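You operate a simulated robot arm through the tools that you are given. There is no shell and no other tool.

You are at the controls of a simulated robot arm. One attempt, no reset.

JOB
Try the three white balls from the pocket tray on the ball gauge.
Fine: any that drop through stay in the gauge's orange tray; those that sit on top go to the green pocket tray.
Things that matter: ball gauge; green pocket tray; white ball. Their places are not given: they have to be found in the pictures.

It is judged by the outcome, as a careful person would: the job done as asked, and still so three seconds after it is handed in. It fails if anything else is knocked over, pushed out of place, dropped, spilled or broken.

ROBOT AND FRAMES
A 6-joint arm with a two-finger gripper, fixed in place. Base frame: the origin is on the floor under the middle of its stand, x ahead of it, y to its left, z up. Units: mm, degrees, N and s.
It reaches about 1572 mm from its shoulder. Its first joint turns from -166.0 to 166.0 degrees. Payload 2.45 kg.
The TCP is the grasp point between the finger pads, 20 mm short of the fingertips. In the tool frame z runs along the fingers and y along their closing line. The gripper opens to 140 mm; its body begins 168 mm behind the TCP.
Orientation is that of the tool frame in the base frame, as a unit quaternion [x, y, z, w]. With the fingers straight down and closing along the base's y, the tool's x points along the base's -x, its y along +y and its z along -z.

CONTROLS
- The arm moves only by the tool play_rows. Its arguments are lists of equal length, an entry for each row: "xyz": the shift along the base's x, y, z in m, a list of three; "rotation": the turn, a rotation vector about the base's x, y, z in degrees, a list of three; "hand": the gripper command, from -1 (fully open) to 1 (shut), values between in proportion. In form: {"xyz": [[x, y, z], ...], "rotation": [[ax, ay, az], ...], "hand": [hand, ...]}. A call has 1 to 20 rows; each row is the pose to reach, as a shift and turn from the pose commanded when the call began. Each row takes 0.2 s and may step no farther than 50 mm and 8.6 degrees from the row before; otherwise, or with a gripper value out of range, the whole call is refused. Where a pose cannot be reached the arm comes as near as it can. A force on the tool above 90 N (or 10 N above the force at the start of the call, whichever is more), or a blocked arm, ends the call early, and 0.2 s more pass. The fingers move at their own pace (about 45 mm/s each) and stop on an object; they squeeze with about 28 N. The grip force told is the motor's: it shows also when the fingers shut on nothing. Time passes only in rows, and 0.2 s behind the last, so rows that repeat a pose let the fingers close. It gives the time, the measured TCP pose, the force on the tool (base axes), the opening and the grip force at its end, in the units of the frame above (readings bear some noise), with the torque about the TCP (base axes, N m) and any sound that the robot's microphone picked up.
- Cameras (640 x 400 px; columns grow to the right, rows downward): "scene" is fixed at [220, -651, 1628.8]; the picture's right is [0.59, -0.81, 0.00], its down [-0.46, -0.33, -0.83] and it looks along [0.67, 0.49, -0.56] (base axes); focal length 327 px, centre (320, 200). "wrist" rides on the gripper at [78, 11, -209] in the tool frame; the picture's right is [-0.14, 0.99, 0.00], its down [-0.92, -0.13, -0.37] and it looks along [-0.36, -0.05, 0.93] (tool axes); focal length 280 px, centre (320, 200).
- get_image(camera): a new picture of that camera. The clock stands still meanwhile.
- point_at(camera, pixels): there is no depth. For up to 12 entries [column, row, z] of the newest picture of that camera ("zoom" is the newest enlarged one), the place [x, y] in the base frame at which the ray of that pixel passes the height z, good to about 2 mm. The clock stands still meanwhile.
- enlarge(camera, box): a new picture of the part [left, top, right, bottom] of that camera's present view, enlarged. The clock stands still meanwhile.
- job_done(): hands the job in; it is judged then, once.

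Open the gripper and draw the arm clear of the work before you hand the job in, unless the task says otherwise.

The tools are called after ">>>" as name(argument=value, ...) on one line, values as JSON. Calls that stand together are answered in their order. play_rows: Moves the arm, as the interface text tells. Its arguments: {"type":"object","properties":{"xyz":{"type":"array","items":{"type":"array","items":{"type":"number"}}},"rotation":{"type":"array","items":{"type":"array","items":{"type":"number"}}},"hand":{"type":"array","items":{"type":"number"}}},"required":["xyz","rotation","hand"]} The other tools are called the same way: get_image (camera) takes a picture; point_at (camera, pixels) gives the place at which the rays of pixels pass given heights; enlarge (camera, box) takes an enlarged picture of a part of a camera's view; job_done () hands the job in.

At the start:

```text
clock: 0.0
ee_pos: [654.0, -73.8, 1215.1]
orientation: [0.0, 1.0, 0.001, 0.0]
force: [1.0, -0.3, 0.2]
moment: [0.01, 0.05, -0.01]
finger_gap: 139.8
gripper_force: 0.1
```

scene: 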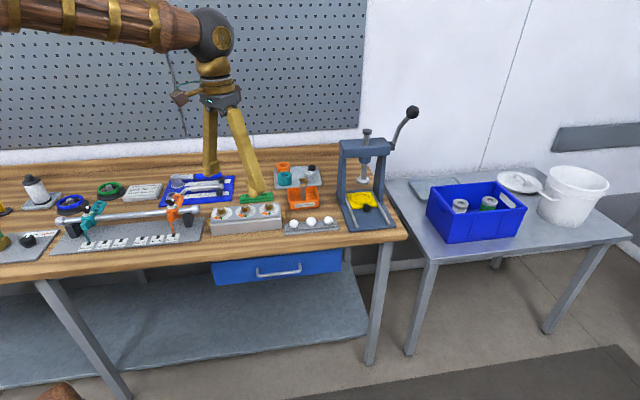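
wrist: 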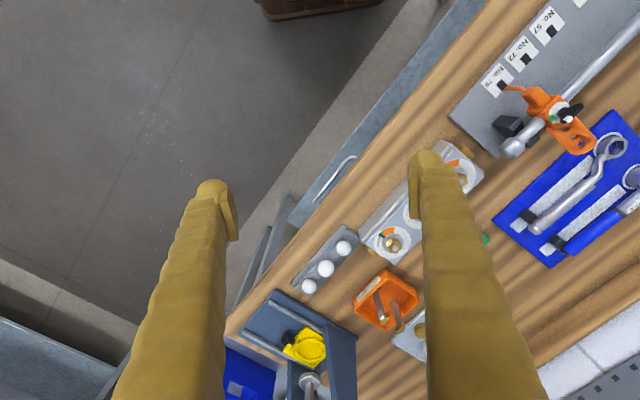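

The scene view shows three white balls in a grey tray near (312,222), with an orange tray and gauge plate behind it near (300,185). I'll enlarge both views for a closer look.

>>> enlarge(camera="scene", box=[200, 140, 400, 265])

>>> enlarge(camera="wrist", box=[240, 140, 520, 400])

```text
3.20 times, centred on (300, 202) of scene
```

zoom: 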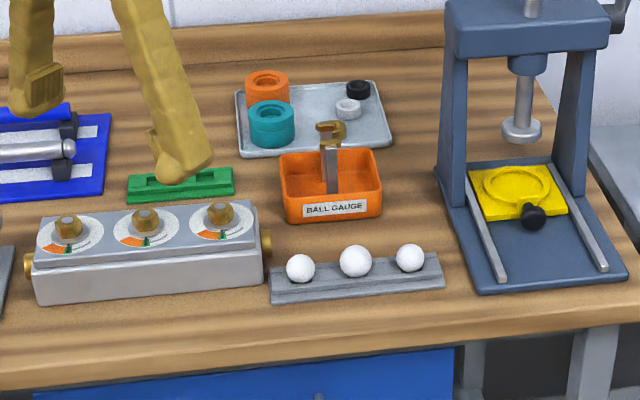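

```text
1.54 times, centred on (380, 270) of wrist
```

zoom: 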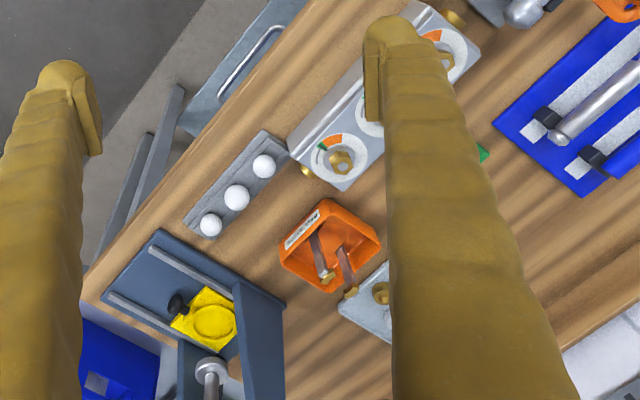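

I need the bench height, so I'll triangulate the middle ball, seen at scene (311,221) and wrist (326,268), along with other features.

>>> point_at(camera="scene", pixels=[[311.2, 221, 800], [311.2, 221, 900], [311.2, 221, 1000], [294, 224, 900], [328, 220.5, 900], [303, 181, 900], [303, 181, 1000]])

>>> point_at(camera="wrist", pixels=[[326, 268, 800], [326, 268, 900], [326, 268, 1000], [344, 247, 900], [309, 286, 900], [383, 320, 900], [398, 325, 900]])

```text
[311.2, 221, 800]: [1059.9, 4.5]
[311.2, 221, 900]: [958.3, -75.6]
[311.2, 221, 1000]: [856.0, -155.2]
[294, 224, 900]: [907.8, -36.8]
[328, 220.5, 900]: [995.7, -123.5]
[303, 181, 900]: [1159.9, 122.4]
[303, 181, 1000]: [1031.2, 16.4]
```

```text
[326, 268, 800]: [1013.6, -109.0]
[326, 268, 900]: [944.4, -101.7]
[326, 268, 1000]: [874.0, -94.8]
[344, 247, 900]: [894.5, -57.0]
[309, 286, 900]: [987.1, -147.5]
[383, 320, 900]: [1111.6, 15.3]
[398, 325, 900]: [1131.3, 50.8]
```

The ball centres sit at about z≈928, so the bench top is around 900, and the bench is turned about 45° to the base. I'll turn the tool +45° about z and move to about (900,-60,1215) for a closer look from above the bench front.

>>> play_rows(xyz=[[0.04, 0.002, 0], [0.08, 0.004, 0], [0.12, 0.006, 0], [0.16, 0.008, 0], [0.2, 0.01, 0], [0.225, 0.012, 0], [0.225, 0.012, 0]], rotation=[[0, 0, 8], [0, 0, 16], [0, 0, 24], [0, 0, 32], [0, 0, 40], [0, 0, 45], [0, 0, 45]], hand=[-1, -1, -1, -1, -1, -1, -1])

>>> get_image(camera="wrist")

>>> get_image(camera="scene")

```text
clock: 1.6
ee_pos: [879.1, -63.5, 1216.4]
orientation: [-0.382, 0.924, 0.0, 0.001]
force: [-0.3, -0.1, -0.2]
moment: [-0.02, -0.03, 0.01]
finger_gap: 140.2
gripper_force: 0.1
```

```text
taken
```

wrist: 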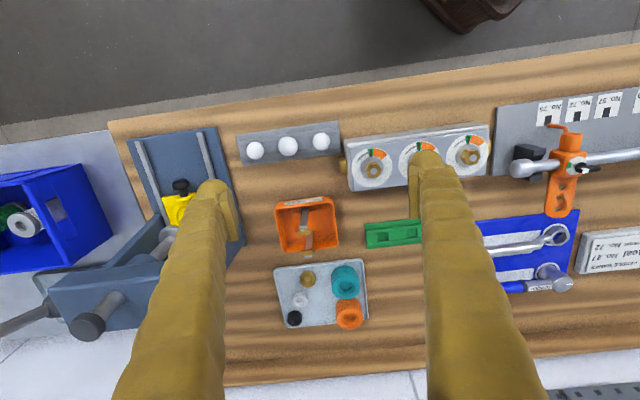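

```text
taken
```

scene: 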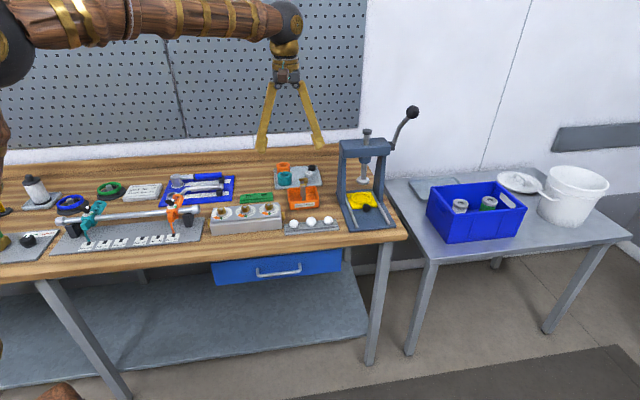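

Everything is now visible: balls at wrist (255,150), (289,146) and (322,141), the orange gauge tray at (307,224), and the green pocket tray at (393,233). I'll enlarge these.

>>> enlarge(camera="scene", box=[230, 155, 350, 240])

>>> enlarge(camera="wrist", box=[230, 120, 430, 260])

```text
4.71 times, centred on (290, 198) of scene
```

zoom: 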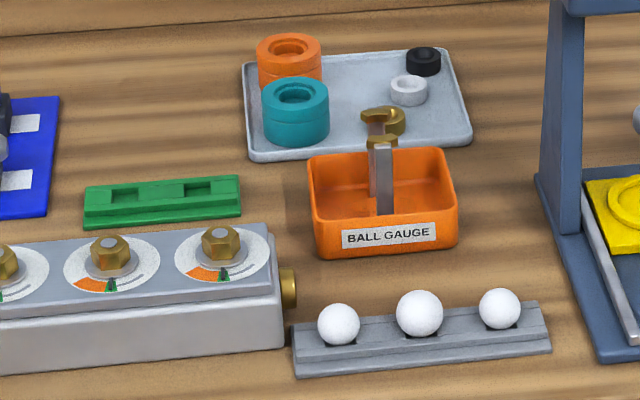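

```text
2.86 times, centred on (330, 190) of wrist
```

zoom: 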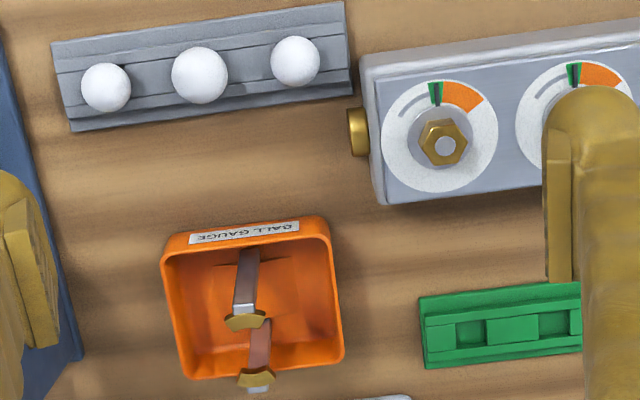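

The gauge is two posts with facing brass jaws, the middle ball is visibly larger, and the green tray has pockets. I'll triangulate the jaws, balls, tray and press.

>>> point_at(camera="zoom", pixels=[[245, 321, 900], [245, 321, 1000], [257, 377, 900], [257, 377, 1000], [106, 88, 930], [200, 75, 930], [295, 62, 930], [470, 333, 910], [553, 323, 910], [162, 235, 940], [330, 220, 940]])

>>> point_at(camera="scene", pixels=[[303.2, 185.3, 900], [303.2, 185.3, 1000], [303.2, 179.5, 900], [303.2, 179.5, 1000], [294, 224.3, 930], [311.2, 221.5, 930], [328.3, 220.5, 930], [265, 196, 910], [247, 197, 910], [340, 147, 1000], [385, 141, 1000], [340, 147, 1100]])

```text
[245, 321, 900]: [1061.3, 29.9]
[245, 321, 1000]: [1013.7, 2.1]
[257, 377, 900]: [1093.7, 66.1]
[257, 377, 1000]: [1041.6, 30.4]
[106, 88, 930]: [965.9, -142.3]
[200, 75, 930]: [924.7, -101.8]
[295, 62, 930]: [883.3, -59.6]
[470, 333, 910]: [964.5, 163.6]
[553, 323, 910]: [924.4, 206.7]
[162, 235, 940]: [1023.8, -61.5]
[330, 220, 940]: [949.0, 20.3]
```

```text
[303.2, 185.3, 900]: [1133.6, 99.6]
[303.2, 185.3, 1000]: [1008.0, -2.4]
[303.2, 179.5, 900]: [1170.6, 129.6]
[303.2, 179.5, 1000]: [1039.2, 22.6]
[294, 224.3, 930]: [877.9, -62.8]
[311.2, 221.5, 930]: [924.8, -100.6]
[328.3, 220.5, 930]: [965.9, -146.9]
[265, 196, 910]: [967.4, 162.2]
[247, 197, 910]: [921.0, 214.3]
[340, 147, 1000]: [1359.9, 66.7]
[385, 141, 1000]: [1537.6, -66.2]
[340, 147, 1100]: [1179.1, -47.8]
```

Jaw tops come out at about z≈993, near (1017,5) and (1046,33), and the balls at about (966,-145), (925,-101) and (880,-61). The tall press is close to the gauge, so I'll check its extent before going lower.

>>> point_at(camera="wrist", pixels=[[218, 128, 910], [244, 240, 910], [127, 140, 910], [225, 215, 910], [45, 285, 1150], [160, 330, 1150], [180, 205, 925], [85, 322, 1200], [160, 250, 1150], [239, 135, 920], [338, 122, 920]])

>>> point_at(camera="scene", pixels=[[351, 232, 910], [396, 222, 910], [340, 196, 910], [340, 147, 1150], [346, 160, 1150], [388, 152, 1150], [385, 141, 1150], [366, 130, 1200]])

>>> enlarge(camera="wrist", box=[0, 120, 260, 400])

>>> enlarge(camera="scene", box=[240, 60, 440, 240])

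```text
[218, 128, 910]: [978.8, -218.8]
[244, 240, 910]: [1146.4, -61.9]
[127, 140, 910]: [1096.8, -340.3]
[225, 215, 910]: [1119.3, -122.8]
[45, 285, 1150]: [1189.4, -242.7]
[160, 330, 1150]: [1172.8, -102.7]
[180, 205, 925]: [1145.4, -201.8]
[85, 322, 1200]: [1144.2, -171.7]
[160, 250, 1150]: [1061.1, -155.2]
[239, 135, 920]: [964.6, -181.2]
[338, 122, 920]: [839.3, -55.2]
```

```text
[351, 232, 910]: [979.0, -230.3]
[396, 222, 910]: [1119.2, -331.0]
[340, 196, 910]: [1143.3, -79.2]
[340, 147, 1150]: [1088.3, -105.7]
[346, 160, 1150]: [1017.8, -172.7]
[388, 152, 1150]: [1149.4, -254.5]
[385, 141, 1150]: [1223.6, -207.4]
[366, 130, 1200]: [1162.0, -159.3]
```

```text
1.43 times, centred on (130, 260) of wrist
```

zoom: 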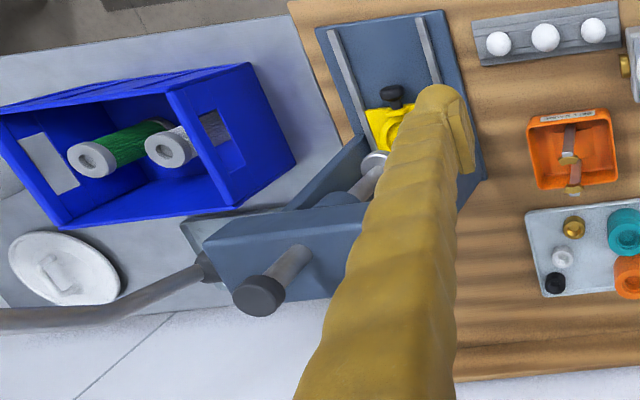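

```text
2.22 times, centred on (340, 150) of scene
```

zoom: 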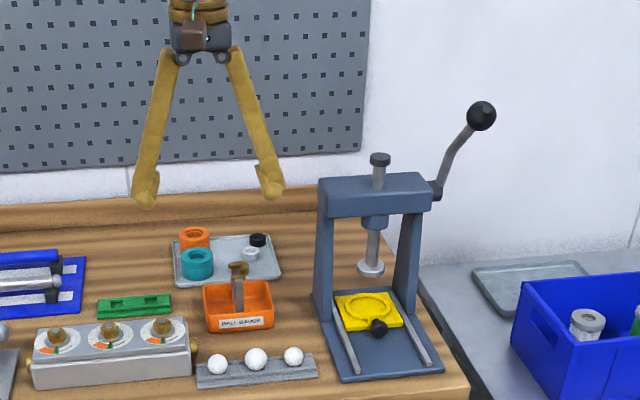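

The press's near edge is about 140 mm to the right of the gauge, so fully open fingers (about ±100 mm) clear it. I'm moving down to TCP (1007,-21,1110) for a close look at the gauge.

>>> play_rows(xyz=[[0.03, 0.01, -0.025], [0.06, 0.02, -0.05], [0.09, 0.03, -0.075], [0.12, 0.04, -0.1], [0.128, 0.041, -0.105], [0.128, 0.041, -0.105]], rotation=[[0, 0, 0], [0, 0, 0], [0, 0, 0], [0, 0, 0], [0, 0, 0], [0, 0, 0]], hand=[-1, -1, -1, -1, -1, -1])

>>> get_image(camera="wrist")

>>> enlarge(camera="wrist", box=[240, 120, 400, 270])

```text
clock: 3.0
ee_pos: [1005.3, -21.7, 1109.0]
orientation: [-0.383, 0.924, 0.001, 0.0]
force: [0.6, -0.5, -0.7]
moment: [0.0, 0.02, 0.01]
finger_gap: 140.0
gripper_force: 0.0
```

```text
taken
```

wrist: 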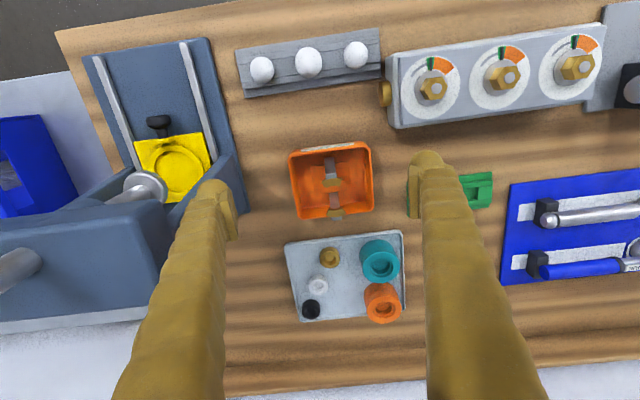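

```text
2.67 times, centred on (320, 195) of wrist
```

zoom: 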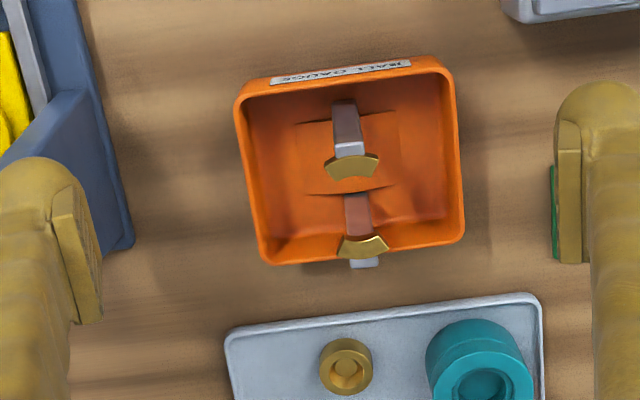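

I'll zoom in further on the two brass jaws, near wrist (333,184) and (336,213).

>>> enlarge(camera="wrist", box=[300, 160, 370, 230])

>>> enlarge(camera="scene", box=[275, 165, 335, 220])

```text
5.71 times, centred on (335, 195) of wrist
```

zoom: 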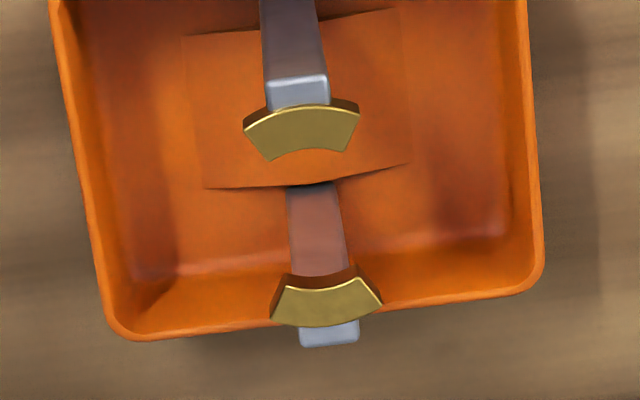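

```text
7.27 times, centred on (305, 192) of scene
```

zoom: 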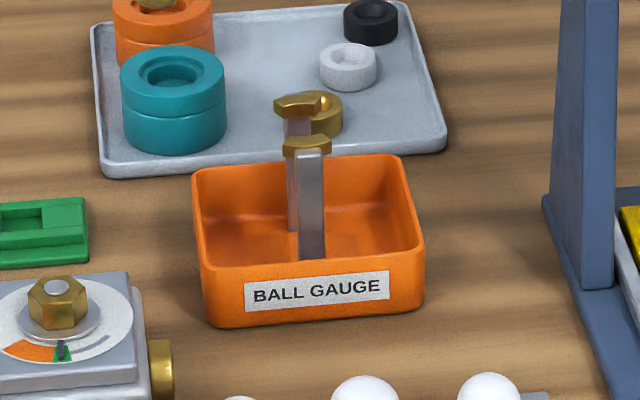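

The jaws are two facing arcs of a split ring with open sides, so fingers closing along the bench line can go in at the sides. I'll compute their positions at several heights.

>>> point_at(camera="wrist", pixels=[[331.8, 182.4, 980], [331.8, 182.4, 1000], [336.2, 213.4, 980], [336.2, 213.4, 1000], [331.5, 186.2, 990], [335.9, 210.8, 990], [326.2, 188, 990], [339.7, 186.2, 990], [329.4, 210.4, 990], [341.7, 208.7, 990]])

>>> point_at(camera="scene", pixels=[[303.2, 184.2, 980], [303.2, 184.2, 1000], [302.2, 178.7, 980], [302.2, 178.7, 1000]])

```text
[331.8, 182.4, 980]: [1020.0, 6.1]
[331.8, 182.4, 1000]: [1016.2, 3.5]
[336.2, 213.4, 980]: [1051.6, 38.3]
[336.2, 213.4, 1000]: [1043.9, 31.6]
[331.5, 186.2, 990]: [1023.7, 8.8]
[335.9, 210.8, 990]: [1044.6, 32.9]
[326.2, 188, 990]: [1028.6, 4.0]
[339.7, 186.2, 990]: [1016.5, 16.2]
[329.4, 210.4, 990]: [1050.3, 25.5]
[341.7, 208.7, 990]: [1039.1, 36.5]
```

```text
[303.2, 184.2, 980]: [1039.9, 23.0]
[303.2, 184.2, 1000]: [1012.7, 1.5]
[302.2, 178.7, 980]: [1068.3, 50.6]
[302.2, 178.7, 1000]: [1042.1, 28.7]
```

Ring top is at z≈997, centre about (1032,19), inner diameter about 30 mm, and the arcs span roughly ±12 mm along the bench. The fingers are about 27 mm thick, so at the ball tray I'll close across the tray (tool yaw -45°). I'm rotating -90° and viewing the ball tray from (888,-52,1080).

>>> play_rows(xyz=[[-0.01, -0.003, 0], [-0.02, -0.006, 0], [-0.03, -0.009, 0], [-0.04, -0.012, 0], [-0.05, -0.015, 0], [-0.06, -0.018, -0.005], [-0.07, -0.02, -0.01], [-0.08, -0.022, -0.015], [-0.09, -0.024, -0.02], [-0.105, -0.027, -0.025], [-0.117, -0.03, -0.03], [-0.117, -0.03, -0.03]], rotation=[[0, 0, -8.3], [0, 0, -16.6], [0, 0, -24.9], [0, 0, -33.2], [0, 0, -41.5], [0, 0, -49.8], [0, 0, -58.1], [0, 0, -66.4], [0, 0, -74.7], [0, 0, -83], [0, 0, -90], [0, 0, -90]], hand=[-1, -1, -1, -1, -1, -1, -1, -1, -1, -1, -1, -1])

>>> get_image(camera="wrist")

>>> get_image(camera="scene")

```text
clock: 5.6
ee_pos: [888.4, -51.8, 1079.9]
orientation: [0.384, 0.924, 0.0, 0.0]
force: [0.2, -0.9, 0.3]
moment: [0.0, -0.03, -0.03]
finger_gap: 140.1
gripper_force: 0.1
```

```text
taken
```

wrist: 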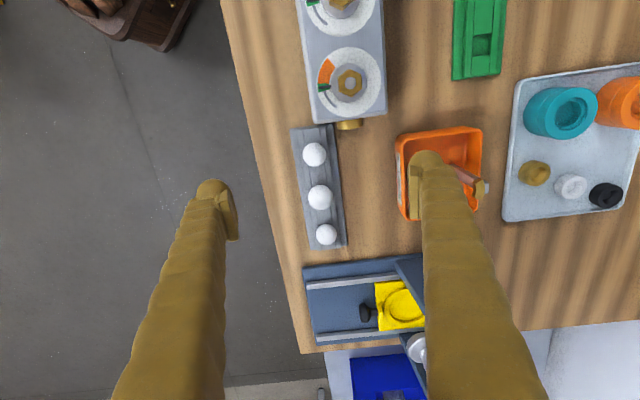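

```text
taken
```

scene: 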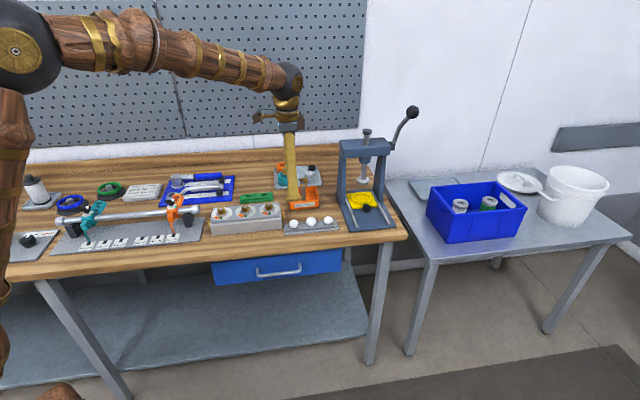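

I'll enlarge the ball tray, where the balls are at wrist (314,154), (319,197) and (326,235).

>>> enlarge(camera="wrist", box=[265, 115, 405, 255])

>>> enlarge(camera="scene", box=[275, 205, 345, 245])

>>> enlarge(camera="wrist", box=[420, 0, 540, 100])

```text
2.86 times, centred on (335, 185) of wrist
```

zoom: 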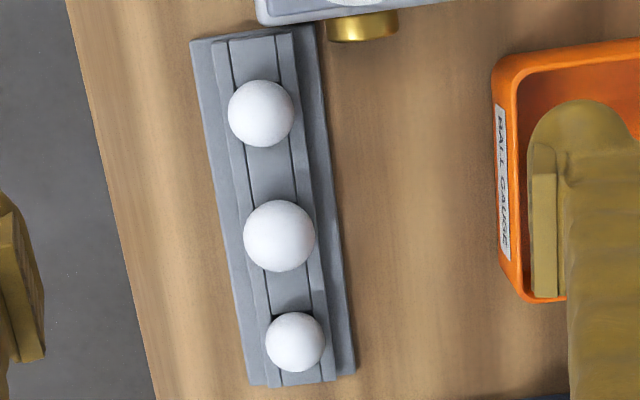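

```text
9.14 times, centred on (310, 225) of scene
```

zoom: 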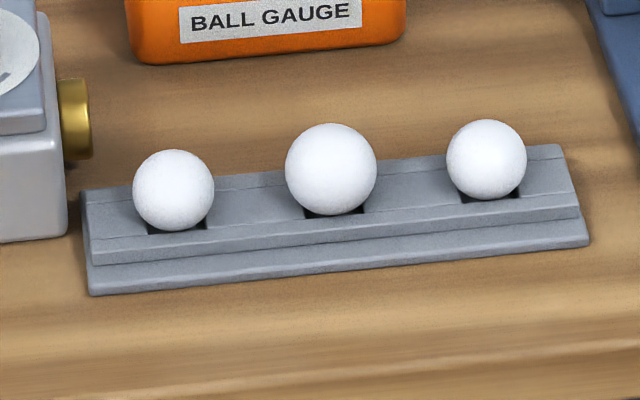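

```text
4.00 times, centred on (480, 50) of wrist
```

zoom: 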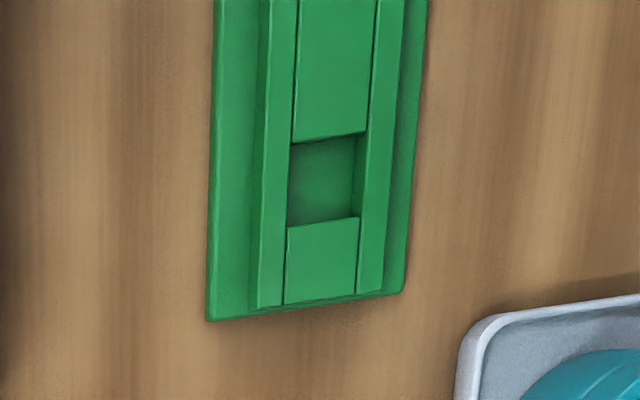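

The balls rest in square pockets well above the tray; A and C measure about 30 mm and B about 34.5 mm. I'm triangulating their centres from both cameras.

>>> point_at(camera="wrist", pixels=[[314.3, 154.9, 920], [314.3, 154.9, 940], [320.6, 197.6, 920], [320.6, 197.6, 940], [326.2, 234.7, 920], [326.2, 234.7, 940]])

>>> point_at(camera="scene", pixels=[[293.9, 223.9, 920], [293.9, 223.9, 940], [311.2, 221.7, 920], [311.2, 221.7, 940], [328.2, 220.6, 920], [328.2, 220.6, 940]])

```text
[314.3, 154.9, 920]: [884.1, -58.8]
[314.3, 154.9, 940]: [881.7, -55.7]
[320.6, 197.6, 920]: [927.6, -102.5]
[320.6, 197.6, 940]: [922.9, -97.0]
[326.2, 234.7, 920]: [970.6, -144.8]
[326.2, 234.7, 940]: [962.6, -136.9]
```

```text
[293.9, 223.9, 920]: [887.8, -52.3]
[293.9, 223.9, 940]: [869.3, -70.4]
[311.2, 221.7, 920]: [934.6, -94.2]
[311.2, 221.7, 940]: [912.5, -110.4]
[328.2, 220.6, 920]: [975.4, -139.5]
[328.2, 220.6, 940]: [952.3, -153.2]
```

Ball C is at (883,-58,925), B at (926,-100,928) and A at (968,-143,926). I'm narrowing the gripper to about 70 mm and moving over ball C, stopping at z=990 to check alignment.

>>> play_rows(xyz=[[-0.005, -0.006, 0], [-0.005, -0.006, -0.03], [-0.005, -0.006, -0.06], [-0.005, -0.006, -0.09], [-0.005, -0.006, -0.09], [-0.005, -0.006, -0.09]], rotation=[[0, 0, 0], [0, 0, 0], [0, 0, 0], [0, 0, 0], [0, 0, 0], [0, 0, 0]], hand=[0, 0, 0, 0, 0, 0])

>>> get_image(camera="wrist")

>>> enlarge(camera="scene", box=[220, 120, 360, 245])

```text
clock: 7.0
ee_pos: [886.2, -59.0, 988.0]
orientation: [0.383, 0.924, 0.0, -0.001]
force: [-0.1, 0.0, 0.3]
moment: [-0.01, -0.03, -0.03]
finger_gap: 70.0
gripper_force: 0.0
```

```text
taken
```

wrist: 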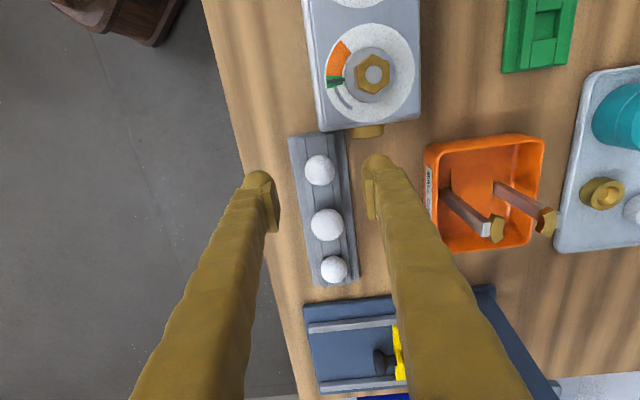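

```text
3.20 times, centred on (290, 182) of scene
```

zoom: 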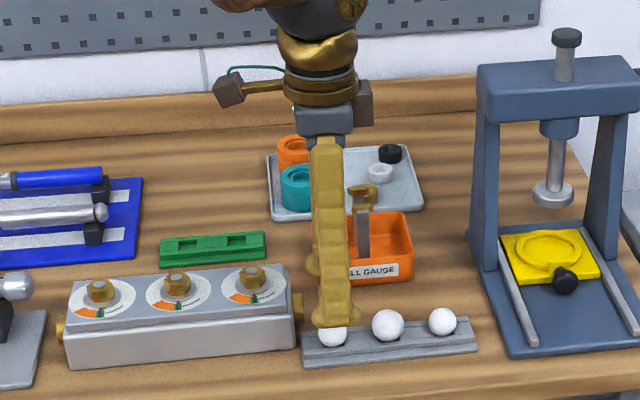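

I'll check the alignment by enlarging around ball C at wrist (320,170).

>>> enlarge(camera="wrist", box=[240, 120, 400, 280])

>>> point_at(camera="wrist", pixels=[[320, 170, 925.4], [326.5, 224.5, 928], [334, 269, 925.6]])

```text
2.50 times, centred on (320, 200) of wrist
```

zoom: 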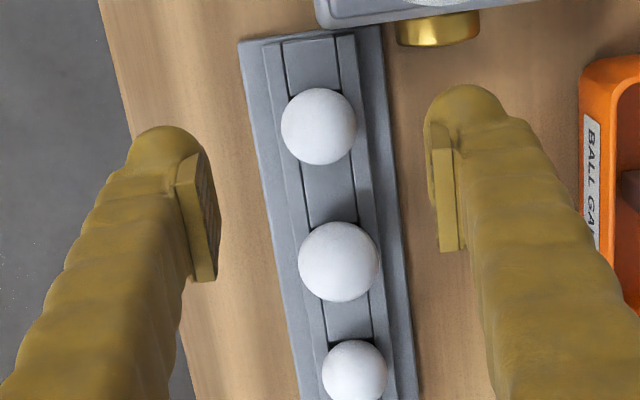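

```text
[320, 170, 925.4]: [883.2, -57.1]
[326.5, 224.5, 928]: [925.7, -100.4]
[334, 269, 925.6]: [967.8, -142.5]
```

Ball C is essentially centred between the fingers, with about a 2 mm correction needed. I'm descending to TCP z≈937, so the tips stay above the tray, then closing.

>>> play_rows(xyz=[[-0.002, 0.0013, -0.015], [-0.002, 0.0013, -0.03], [-0.002, 0.0013, -0.042], [-0.002, 0.0013, -0.051], [-0.002, 0.0013, -0.051], [-0.002, 0.0013, -0.051]], rotation=[[0, 0, 0], [0, 0, 0], [0, 0, 0], [0, 0, 0], [0, 0, 0], [0, 0, 0]], hand=[0, 0, 0, 0, 0, 0])

>>> get_image(camera="wrist")

>>> enlarge(camera="scene", box=[265, 180, 345, 245])

```text
clock: 8.4
ee_pos: [883.0, -56.4, 937.0]
orientation: [0.382, 0.924, 0.0, 0.0]
force: [-1.1, 0.2, -0.2]
moment: [-0.02, 0.0, -0.01]
finger_gap: 70.0
gripper_force: 0.1
```

```text
taken
```

wrist: 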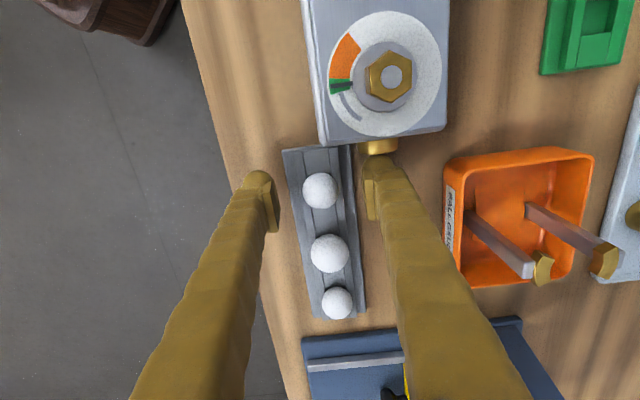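

```text
6.15 times, centred on (305, 212) of scene
```

zoom: 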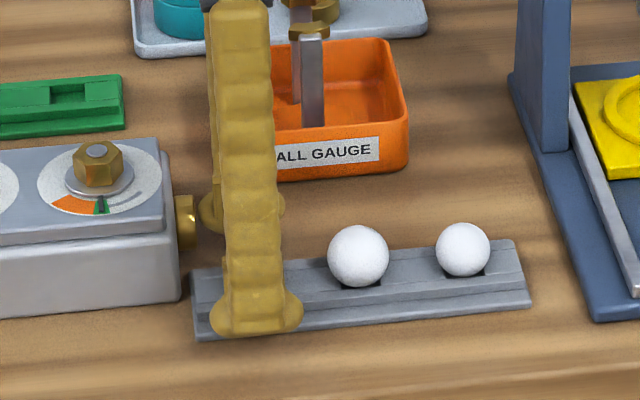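

The ball is at wrist (320,190), right where the TCP axis projects, and the tips are clear of the tray. I'm closing on it.

>>> play_rows(xyz=[[0, 0, 0], [0, 0, 0], [0, 0, 0], [0, 0, 0], [0, 0, 0]], rotation=[[0, 0, 0], [0, 0, 0], [0, 0, 0], [0, 0, 0], [0, 0, 0]], hand=[0.4, 1, 1, 1, 1])

>>> get_image(camera="wrist")

```text
clock: 9.6
ee_pos: [881.9, -56.5, 938.9]
orientation: [0.383, 0.924, 0.0, 0.0]
force: [2.3, 2.0, 0.9]
moment: [0.05, -0.02, 0.0]
finger_gap: 28.4
gripper_force: 27.2
```

```text
taken
```

wrist: 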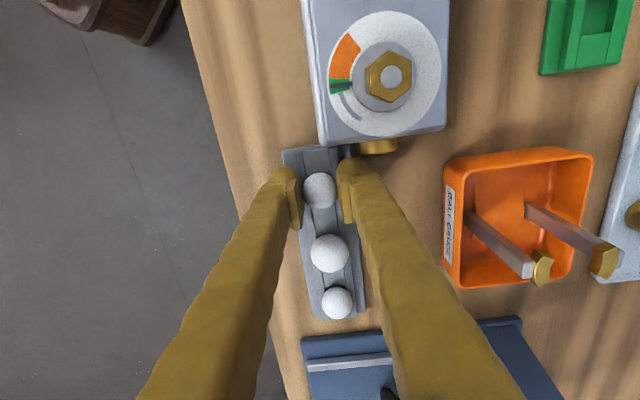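

The gap reads 28.4 mm with 27 N, so ball C is gripped. I'm lifting straight up and then checking.

>>> play_rows(xyz=[[0, 0, 0.01], [0, 0, 0.03], [0, 0, 0.06], [0, 0, 0.09], [0, 0, 0.12], [0, 0, 0.14], [0, 0, 0.15], [0, 0, 0.15]], rotation=[[0, 0, 0], [0, 0, 0], [0, 0, 0], [0, 0, 0], [0, 0, 0], [0, 0, 0], [0, 0, 0], [0, 0, 0]], hand=[1, 1, 1, 1, 1, 1, 1, 1])

>>> get_image(camera="wrist")

>>> enlarge(camera="scene", box=[240, 110, 360, 245])

```text
clock: 11.4
ee_pos: [881.5, -56.2, 1089.2]
orientation: [0.382, 0.924, 0.001, 0.0]
force: [-0.2, 0.3, 0.1]
moment: [-0.01, -0.01, -0.01]
finger_gap: 28.4
gripper_force: 27.6
```

```text
taken
```

wrist: 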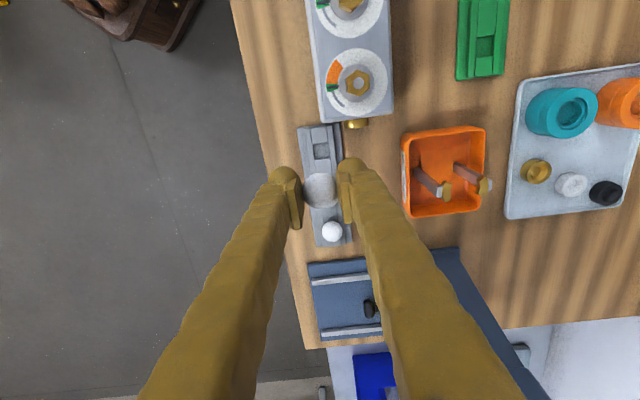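

```text
2.96 times, centred on (300, 178) of scene
```

zoom: 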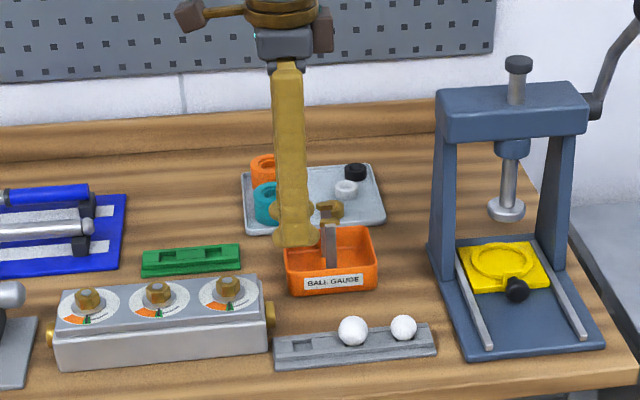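

Ball C is secure at wrist (320,190) and its pocket is empty. I'm turning +90° back to close along the bench line and moving over the gauge centre at (1032,19), staying at z≈1089.

>>> play_rows(xyz=[[0.01, 0.005, 0], [0.02, 0.01, 0], [0.033, 0.017, 0], [0.046, 0.023, 0], [0.06, 0.03, 0], [0.075, 0.038, 0], [0.09, 0.045, 0], [0.105, 0.053, 0], [0.12, 0.06, 0], [0.135, 0.068, 0], [0.145, 0.073, 0], [0.1505, 0.0756, 0], [0.1505, 0.0756, 0]], rotation=[[0, 0, 8], [0, 0, 16], [0, 0, 24], [0, 0, 32], [0, 0, 40], [0, 0, 48], [0, 0, 56], [0, 0, 64], [0, 0, 72], [0, 0, 80], [0, 0, 86], [0, 0, 90], [0, 0, 90]], hand=[1, 1, 1, 1, 1, 1, 1, 1, 1, 1, 1, 1, 1])

>>> get_image(camera="wrist")

>>> enlarge(camera="wrist", box=[260, 130, 400, 230])

>>> enlarge(camera="scene", box=[260, 110, 360, 220])

```text
clock: 14.2
ee_pos: [1033.6, 18.8, 1090.8]
orientation: [-0.383, 0.924, 0.0, 0.0]
force: [-0.7, 0.2, -0.1]
moment: [0.04, 0.03, -0.04]
finger_gap: 27.9
gripper_force: 28.1
```

```text
taken
```

wrist: 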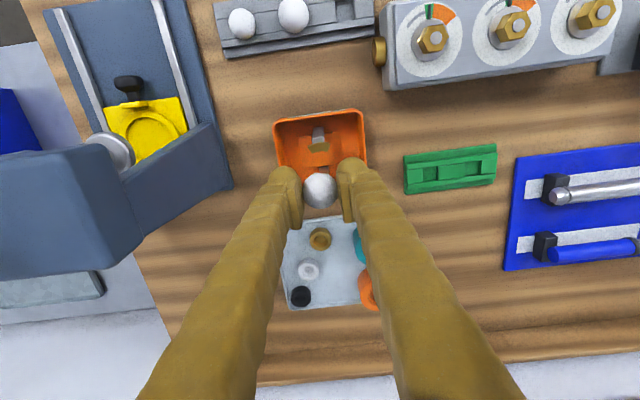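

```text
4.00 times, centred on (330, 180) of wrist
```

zoom: 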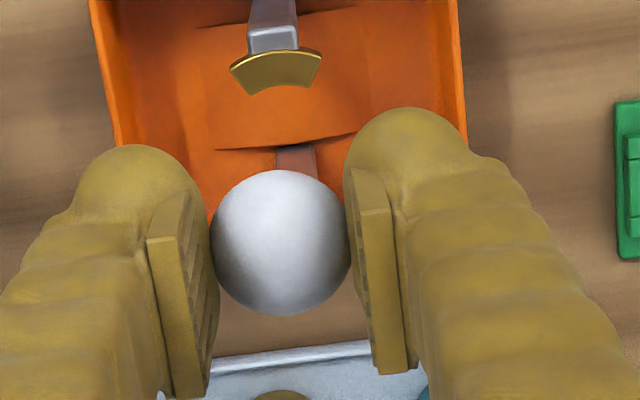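

```text
3.64 times, centred on (310, 165) of scene
```

zoom: 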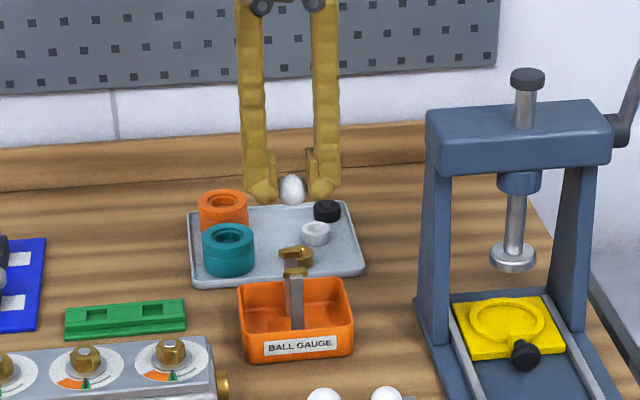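

I'll verify the gauge centre from this view using the front jaw's inner edge at wrist (319,151.8), with corners at (312,153.8) and (325.8,151.3).

>>> point_at(camera="wrist", pixels=[[319, 151.8, 997], [312, 153.8, 997], [325.8, 151.3, 997], [320, 190, 1079]])

```text
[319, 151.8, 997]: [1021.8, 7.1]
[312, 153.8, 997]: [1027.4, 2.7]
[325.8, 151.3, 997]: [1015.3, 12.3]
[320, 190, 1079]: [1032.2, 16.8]
```

The ring centre comes out at about (1032.4,18.6) and the held ball is within 2 mm of it. I'm lowering to TCP z≈1030, with the ball bottom about 6 mm above the ring, and checking again.

>>> play_rows(xyz=[[0, 0.0003, -0.02], [0, 0.0003, -0.04], [0, 0.0003, -0.055], [0, 0.0003, -0.06], [0, 0.0003, -0.06]], rotation=[[0, 0, 0], [0, 0, 0], [0, 0, 0], [0, 0, 0], [0, 0, 0]], hand=[1, 1, 1, 1, 1])

>>> enlarge(camera="wrist", box=[260, 130, 400, 230])

>>> enlarge(camera="scene", box=[275, 150, 335, 210])

```text
clock: 15.4
ee_pos: [1031.2, 19.5, 1030.4]
orientation: [-0.383, 0.924, 0.001, 0.0]
force: [0.1, -0.2, -1.1]
moment: [-0.02, 0.02, 0.01]
finger_gap: 28.5
gripper_force: 27.8
```

```text
4.00 times, centred on (330, 180) of wrist
```

zoom: 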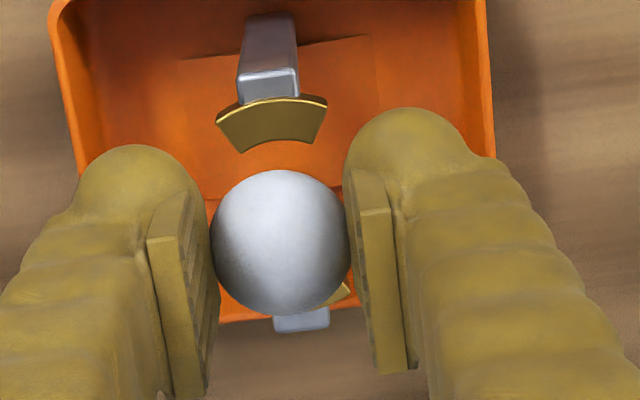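

```text
6.67 times, centred on (305, 180) of scene
```

zoom: 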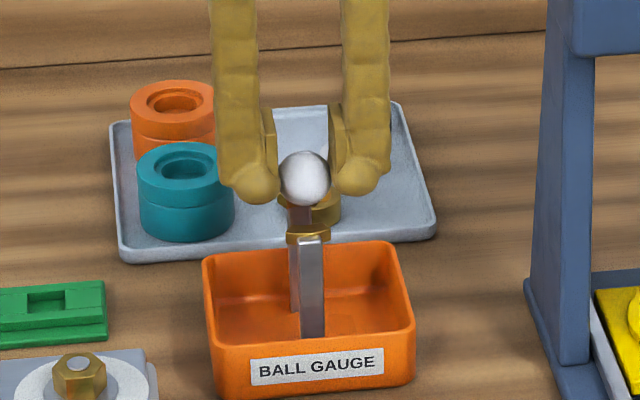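

Alignment looks good to about 1 mm: the front jaw edge is at zoom (275,142) against an expected (270,144). I'm lowering to TCP z≈1019, so the ball bottom is just inside the ring and the tips just above it, then checking the force.

>>> play_rows(xyz=[[0, 0, -0.005], [0, 0, -0.0115], [0, 0, -0.0115]], rotation=[[0, 0, 0], [0, 0, 0], [0, 0, 0]], hand=[1, 1, 1])

>>> enlarge(camera="wrist", box=[260, 130, 400, 230])

>>> enlarge(camera="scene", box=[275, 150, 335, 210])

```text
clock: 16.2
ee_pos: [1032.8, 20.5, 1016.8]
orientation: [-0.383, 0.924, 0.0, 0.0]
force: [0.6, 0.1, -0.3]
moment: [-0.01, 0.0, -0.02]
finger_gap: 27.9
gripper_force: 27.6
```

```text
4.00 times, centred on (330, 180) of wrist
```

zoom: 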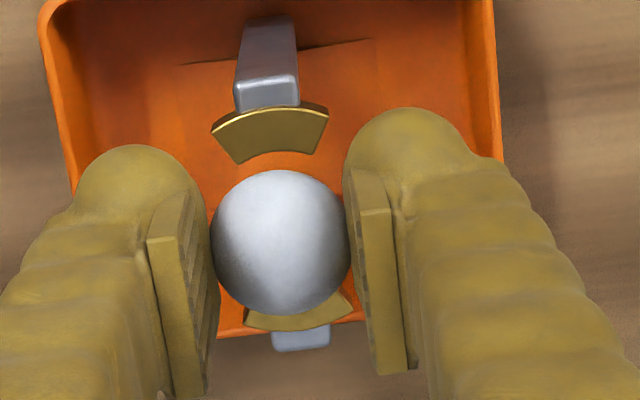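

```text
6.67 times, centred on (305, 180) of scene
```

zoom: 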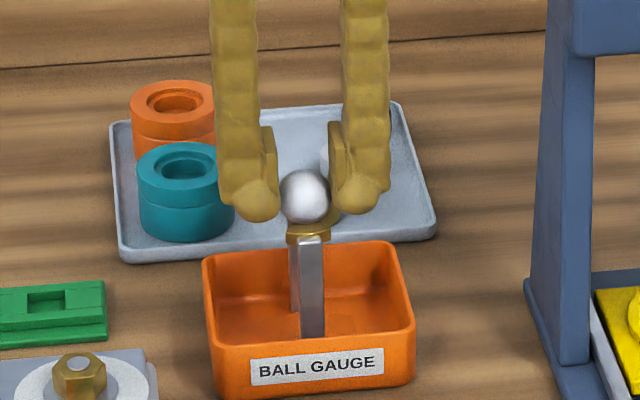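

Ring corners in the image put its centre about 1 mm to tool +y of the ball, and there is no contact force. I'm nudging (-0.6,+0.6) mm and opening the fingers to release.

>>> play_rows(xyz=[[-0.0006, 0.0006, 0], [-0.0006, 0.0006, 0], [-0.0006, 0.0006, 0], [-0.0006, 0.0006, 0], [-0.0006, 0.0006, 0], [-0.0006, 0.0006, 0]], rotation=[[0, 0, 0], [0, 0, 0], [0, 0, 0], [0, 0, 0], [0, 0, 0], [0, 0, 0]], hand=[1, 0.2, 0.1, 0.1, 0.1, 0.1])

>>> get_image(camera="wrist")

>>> enlarge(camera="wrist", box=[260, 130, 400, 230])

>>> enlarge(camera="scene", box=[275, 150, 335, 210])

```text
clock: 17.6
ee_pos: [1032.1, 20.9, 1016.7]
orientation: [-0.383, 0.924, 0.001, 0.001]
force: [-1.1, -0.3, -0.6]
moment: [0.01, -0.04, -0.01]
finger_gap: 63.2
gripper_force: 0.1
```

```text
taken
```

wrist: 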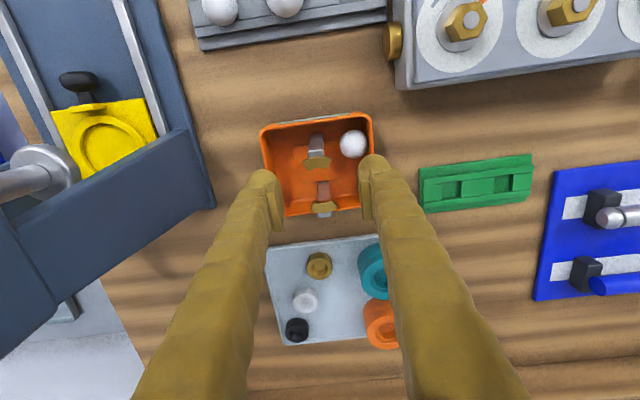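

```text
4.00 times, centred on (330, 180) of wrist
```

zoom: 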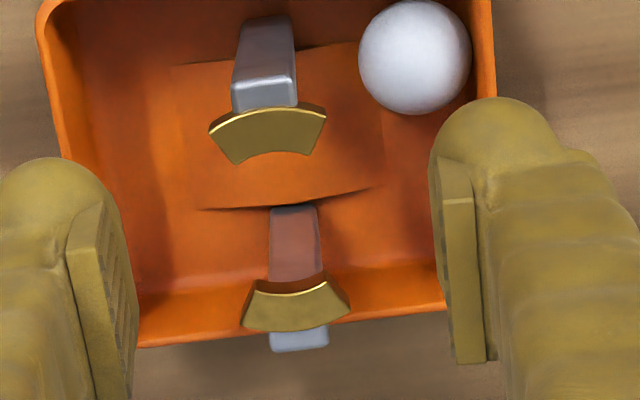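

```text
6.67 times, centred on (305, 180) of scene
```

zoom: 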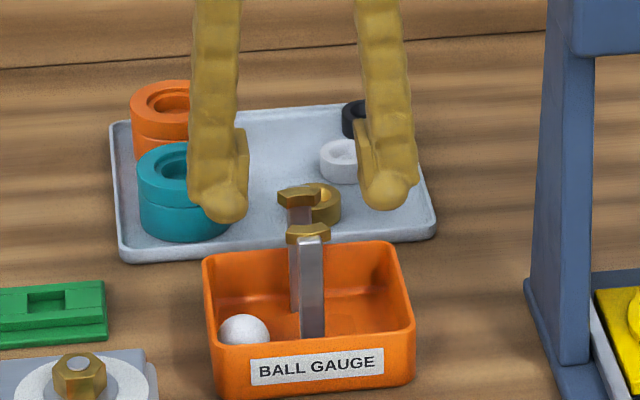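

Ball C dropped through and now lies in the front-left corner of the orange tray. With the ring in clear view, I'll re-measure its jaws at inner mids (318,168.3) and (324,204).

>>> point_at(camera="wrist", pixels=[[318, 168.3, 997], [324, 204, 997], [308.3, 171, 997], [327.5, 168, 997], [316, 200.5, 997], [332, 200, 997], [353, 145, 925], [320, 187, 997]])

```text
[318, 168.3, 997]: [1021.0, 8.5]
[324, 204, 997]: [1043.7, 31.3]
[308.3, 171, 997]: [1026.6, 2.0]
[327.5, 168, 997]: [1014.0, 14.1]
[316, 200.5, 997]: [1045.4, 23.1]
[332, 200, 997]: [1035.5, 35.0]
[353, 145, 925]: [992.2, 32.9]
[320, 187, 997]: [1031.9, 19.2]
```

The ring centre is about (1032.3,19.9), matching the arm's present pose. Next is ball A: raise, turn -90° and move over it at (968,-143) at z≈1040.

>>> play_rows(xyz=[[0, 0, 0.03], [0, 0, 0.06], [-0.002, -0.006, 0.073], [-0.008, -0.02, 0.073], [-0.014, -0.036, 0.073], [-0.02, -0.052, 0.073], [-0.026, -0.067, 0.073], [-0.033, -0.083, 0.073], [-0.039, -0.099, 0.073], [-0.045, -0.115, 0.073], [-0.051, -0.13, 0.073], [-0.058, -0.146, 0.073], [-0.062, -0.157, 0.06], [-0.064, -0.1626, 0.04], [-0.064, -0.1626, 0.023], [-0.064, -0.1626, 0.023]], rotation=[[0, 0, 0], [0, 0, 0], [0, 0, -7], [0, 0, -15], [0, 0, -23], [0, 0, -31], [0, 0, -39], [0, 0, -47], [0, 0, -55], [0, 0, -63], [0, 0, -71], [0, 0, -79], [0, 0, -86], [0, 0, -90], [0, 0, -90], [0, 0, -90]], hand=[0, 0, 0, 0, 0, 0, 0, 0, 0, 0, 0, 0, 0, 0, 0, 0])

>>> get_image(camera="wrist")

>>> enlarge(camera="wrist", box=[240, 120, 400, 220])

```text
clock: 21.0
ee_pos: [966.9, -142.1, 1039.6]
orientation: [0.384, 0.923, 0.0, -0.001]
force: [0.3, 0.4, 0.6]
moment: [-0.01, 0.01, -0.03]
finger_gap: 70.2
gripper_force: 0.0
```

```text
taken
```

wrist: 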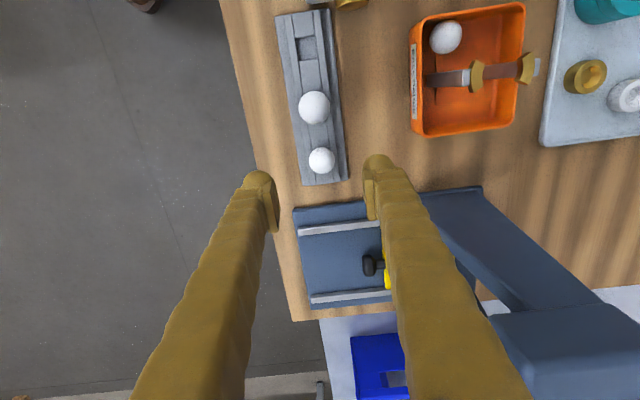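

```text
4.00 times, centred on (320, 170) of wrist
```

zoom: 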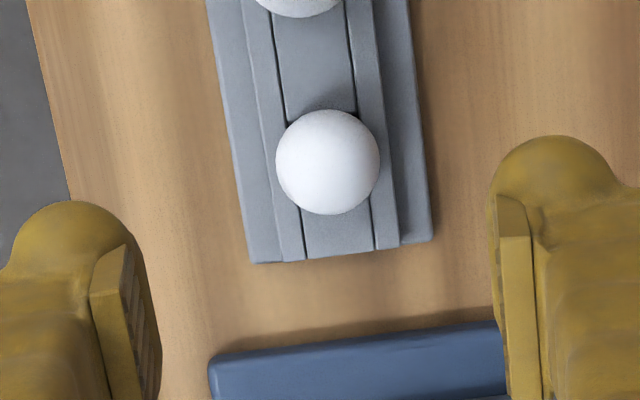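

Ball A is at wrist (322,160.5) against an axis projection of (320,160.6), so it is about 2 mm to tool +y. I'll verify with point_at before descending.

>>> point_at(camera="wrist", pixels=[[322, 160.5, 925.6], [320, 160.6, 925.6], [314.3, 107.5, 928]])

```text
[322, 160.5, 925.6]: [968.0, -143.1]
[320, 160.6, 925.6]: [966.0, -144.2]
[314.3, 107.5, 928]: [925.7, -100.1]
```

I'm shifting about (+1.5,+1.2) mm, descending to z≈937, then checking.

>>> play_rows(xyz=[[0.0015, 0.0012, -0.025], [0.0015, 0.0012, -0.05], [0.0015, 0.0012, -0.075], [0.0015, 0.0012, -0.093], [0.0015, 0.0012, -0.103], [0.0015, 0.0012, -0.103]], rotation=[[0, 0, 0], [0, 0, 0], [0, 0, 0], [0, 0, 0], [0, 0, 0], [0, 0, 0]], hand=[0, 0, 0, 0, 0, 0])

>>> get_image(camera="wrist")

>>> enlarge(camera="wrist", box=[240, 140, 400, 240])

```text
clock: 22.4
ee_pos: [968.0, -140.1, 936.7]
orientation: [0.383, 0.924, 0.0, 0.0]
force: [-1.0, -0.1, -0.4]
moment: [-0.01, 0.0, -0.01]
finger_gap: 69.9
gripper_force: 0.0
```

```text
taken
```

wrist: 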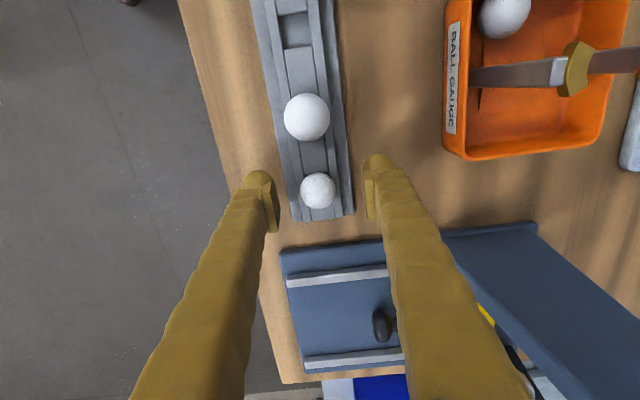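

```text
4.00 times, centred on (320, 190) of wrist
```

zoom: 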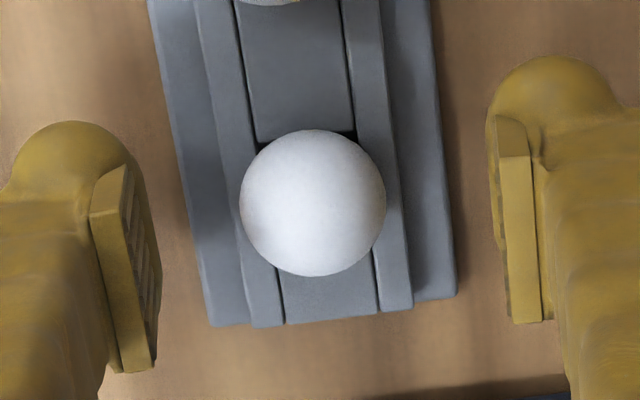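

Ball A at wrist (318.3,190.8) is now about 1.5 mm to tool -y. I'm correcting by (-1,-1) mm, then closing.

>>> play_rows(xyz=[[-0.001, -0.001, 0], [-0.001, -0.001, 0], [-0.001, -0.001, 0], [-0.001, -0.001, 0], [-0.001, -0.001, 0], [-0.001, -0.001, 0], [-0.001, -0.001, 0]], rotation=[[0, 0, 0], [0, 0, 0], [0, 0, 0], [0, 0, 0], [0, 0, 0], [0, 0, 0], [0, 0, 0]], hand=[0, 0, 0.4, 1, 1, 1, 1])

>>> get_image(camera="wrist")

```text
clock: 24.0
ee_pos: [968.3, -142.1, 936.9]
orientation: [0.382, 0.924, 0.0, 0.0]
force: [-0.9, -0.8, -0.3]
moment: [0.02, 0.01, 0.01]
finger_gap: 28.9
gripper_force: 28.0
```

```text
taken
```

wrist: 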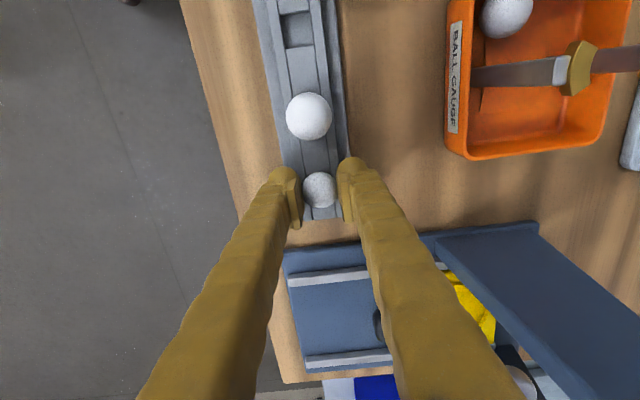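

Ball A is gripped, gap 28.9 mm at 28 N. I'm lifting to z≈1090 and carrying it with a +90° turn to above the gauge.

>>> play_rows(xyz=[[0, 0, 0.01], [0, 0, 0.03], [0, 0, 0.06], [0, 0, 0.09], [0, 0, 0.12], [0, 0, 0.14], [0.003, 0.007, 0.15], [0.008, 0.02, 0.153], [0.014, 0.036, 0.153], [0.02, 0.052, 0.153], [0.026, 0.067, 0.153], [0.033, 0.083, 0.153], [0.039, 0.099, 0.153], [0.045, 0.115, 0.153], [0.051, 0.13, 0.153], [0.057, 0.146, 0.153], [0.062, 0.157, 0.153], [0.0635, 0.1623, 0.153], [0.0635, 0.1623, 0.153]], rotation=[[0, 0, 0], [0, 0, 0], [0, 0, 0], [0, 0, 0], [0, 0, 0], [0, 0, 0], [0, 0, 6], [0, 0, 14], [0, 0, 22], [0, 0, 30], [0, 0, 38], [0, 0, 46], [0, 0, 54], [0, 0, 62], [0, 0, 70], [0, 0, 78], [0, 0, 85], [0, 0, 90], [0, 0, 90]], hand=[1, 1, 1, 1, 1, 1, 1, 1, 1, 1, 1, 1, 1, 1, 1, 1, 1, 1, 1])

>>> get_image(camera="wrist")

>>> get_image(camera="scene")

```text
clock: 28.0
ee_pos: [1031.7, 21.3, 1089.5]
orientation: [-0.383, 0.924, 0.0, -0.001]
force: [-0.4, -0.1, -1.5]
moment: [-0.03, 0.02, 0.01]
finger_gap: 28.7
gripper_force: 28.3
```

```text
taken
```

wrist: 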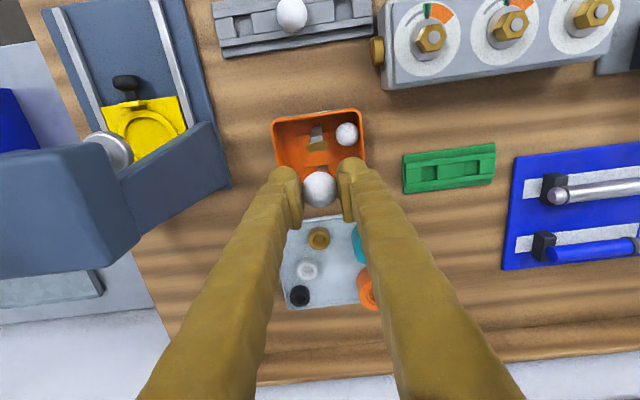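

```text
taken
```

scene: 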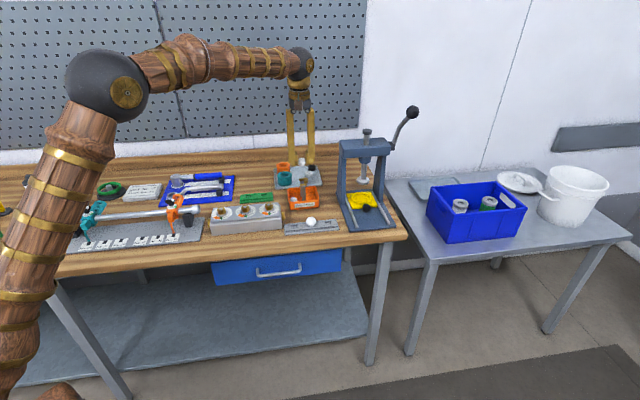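

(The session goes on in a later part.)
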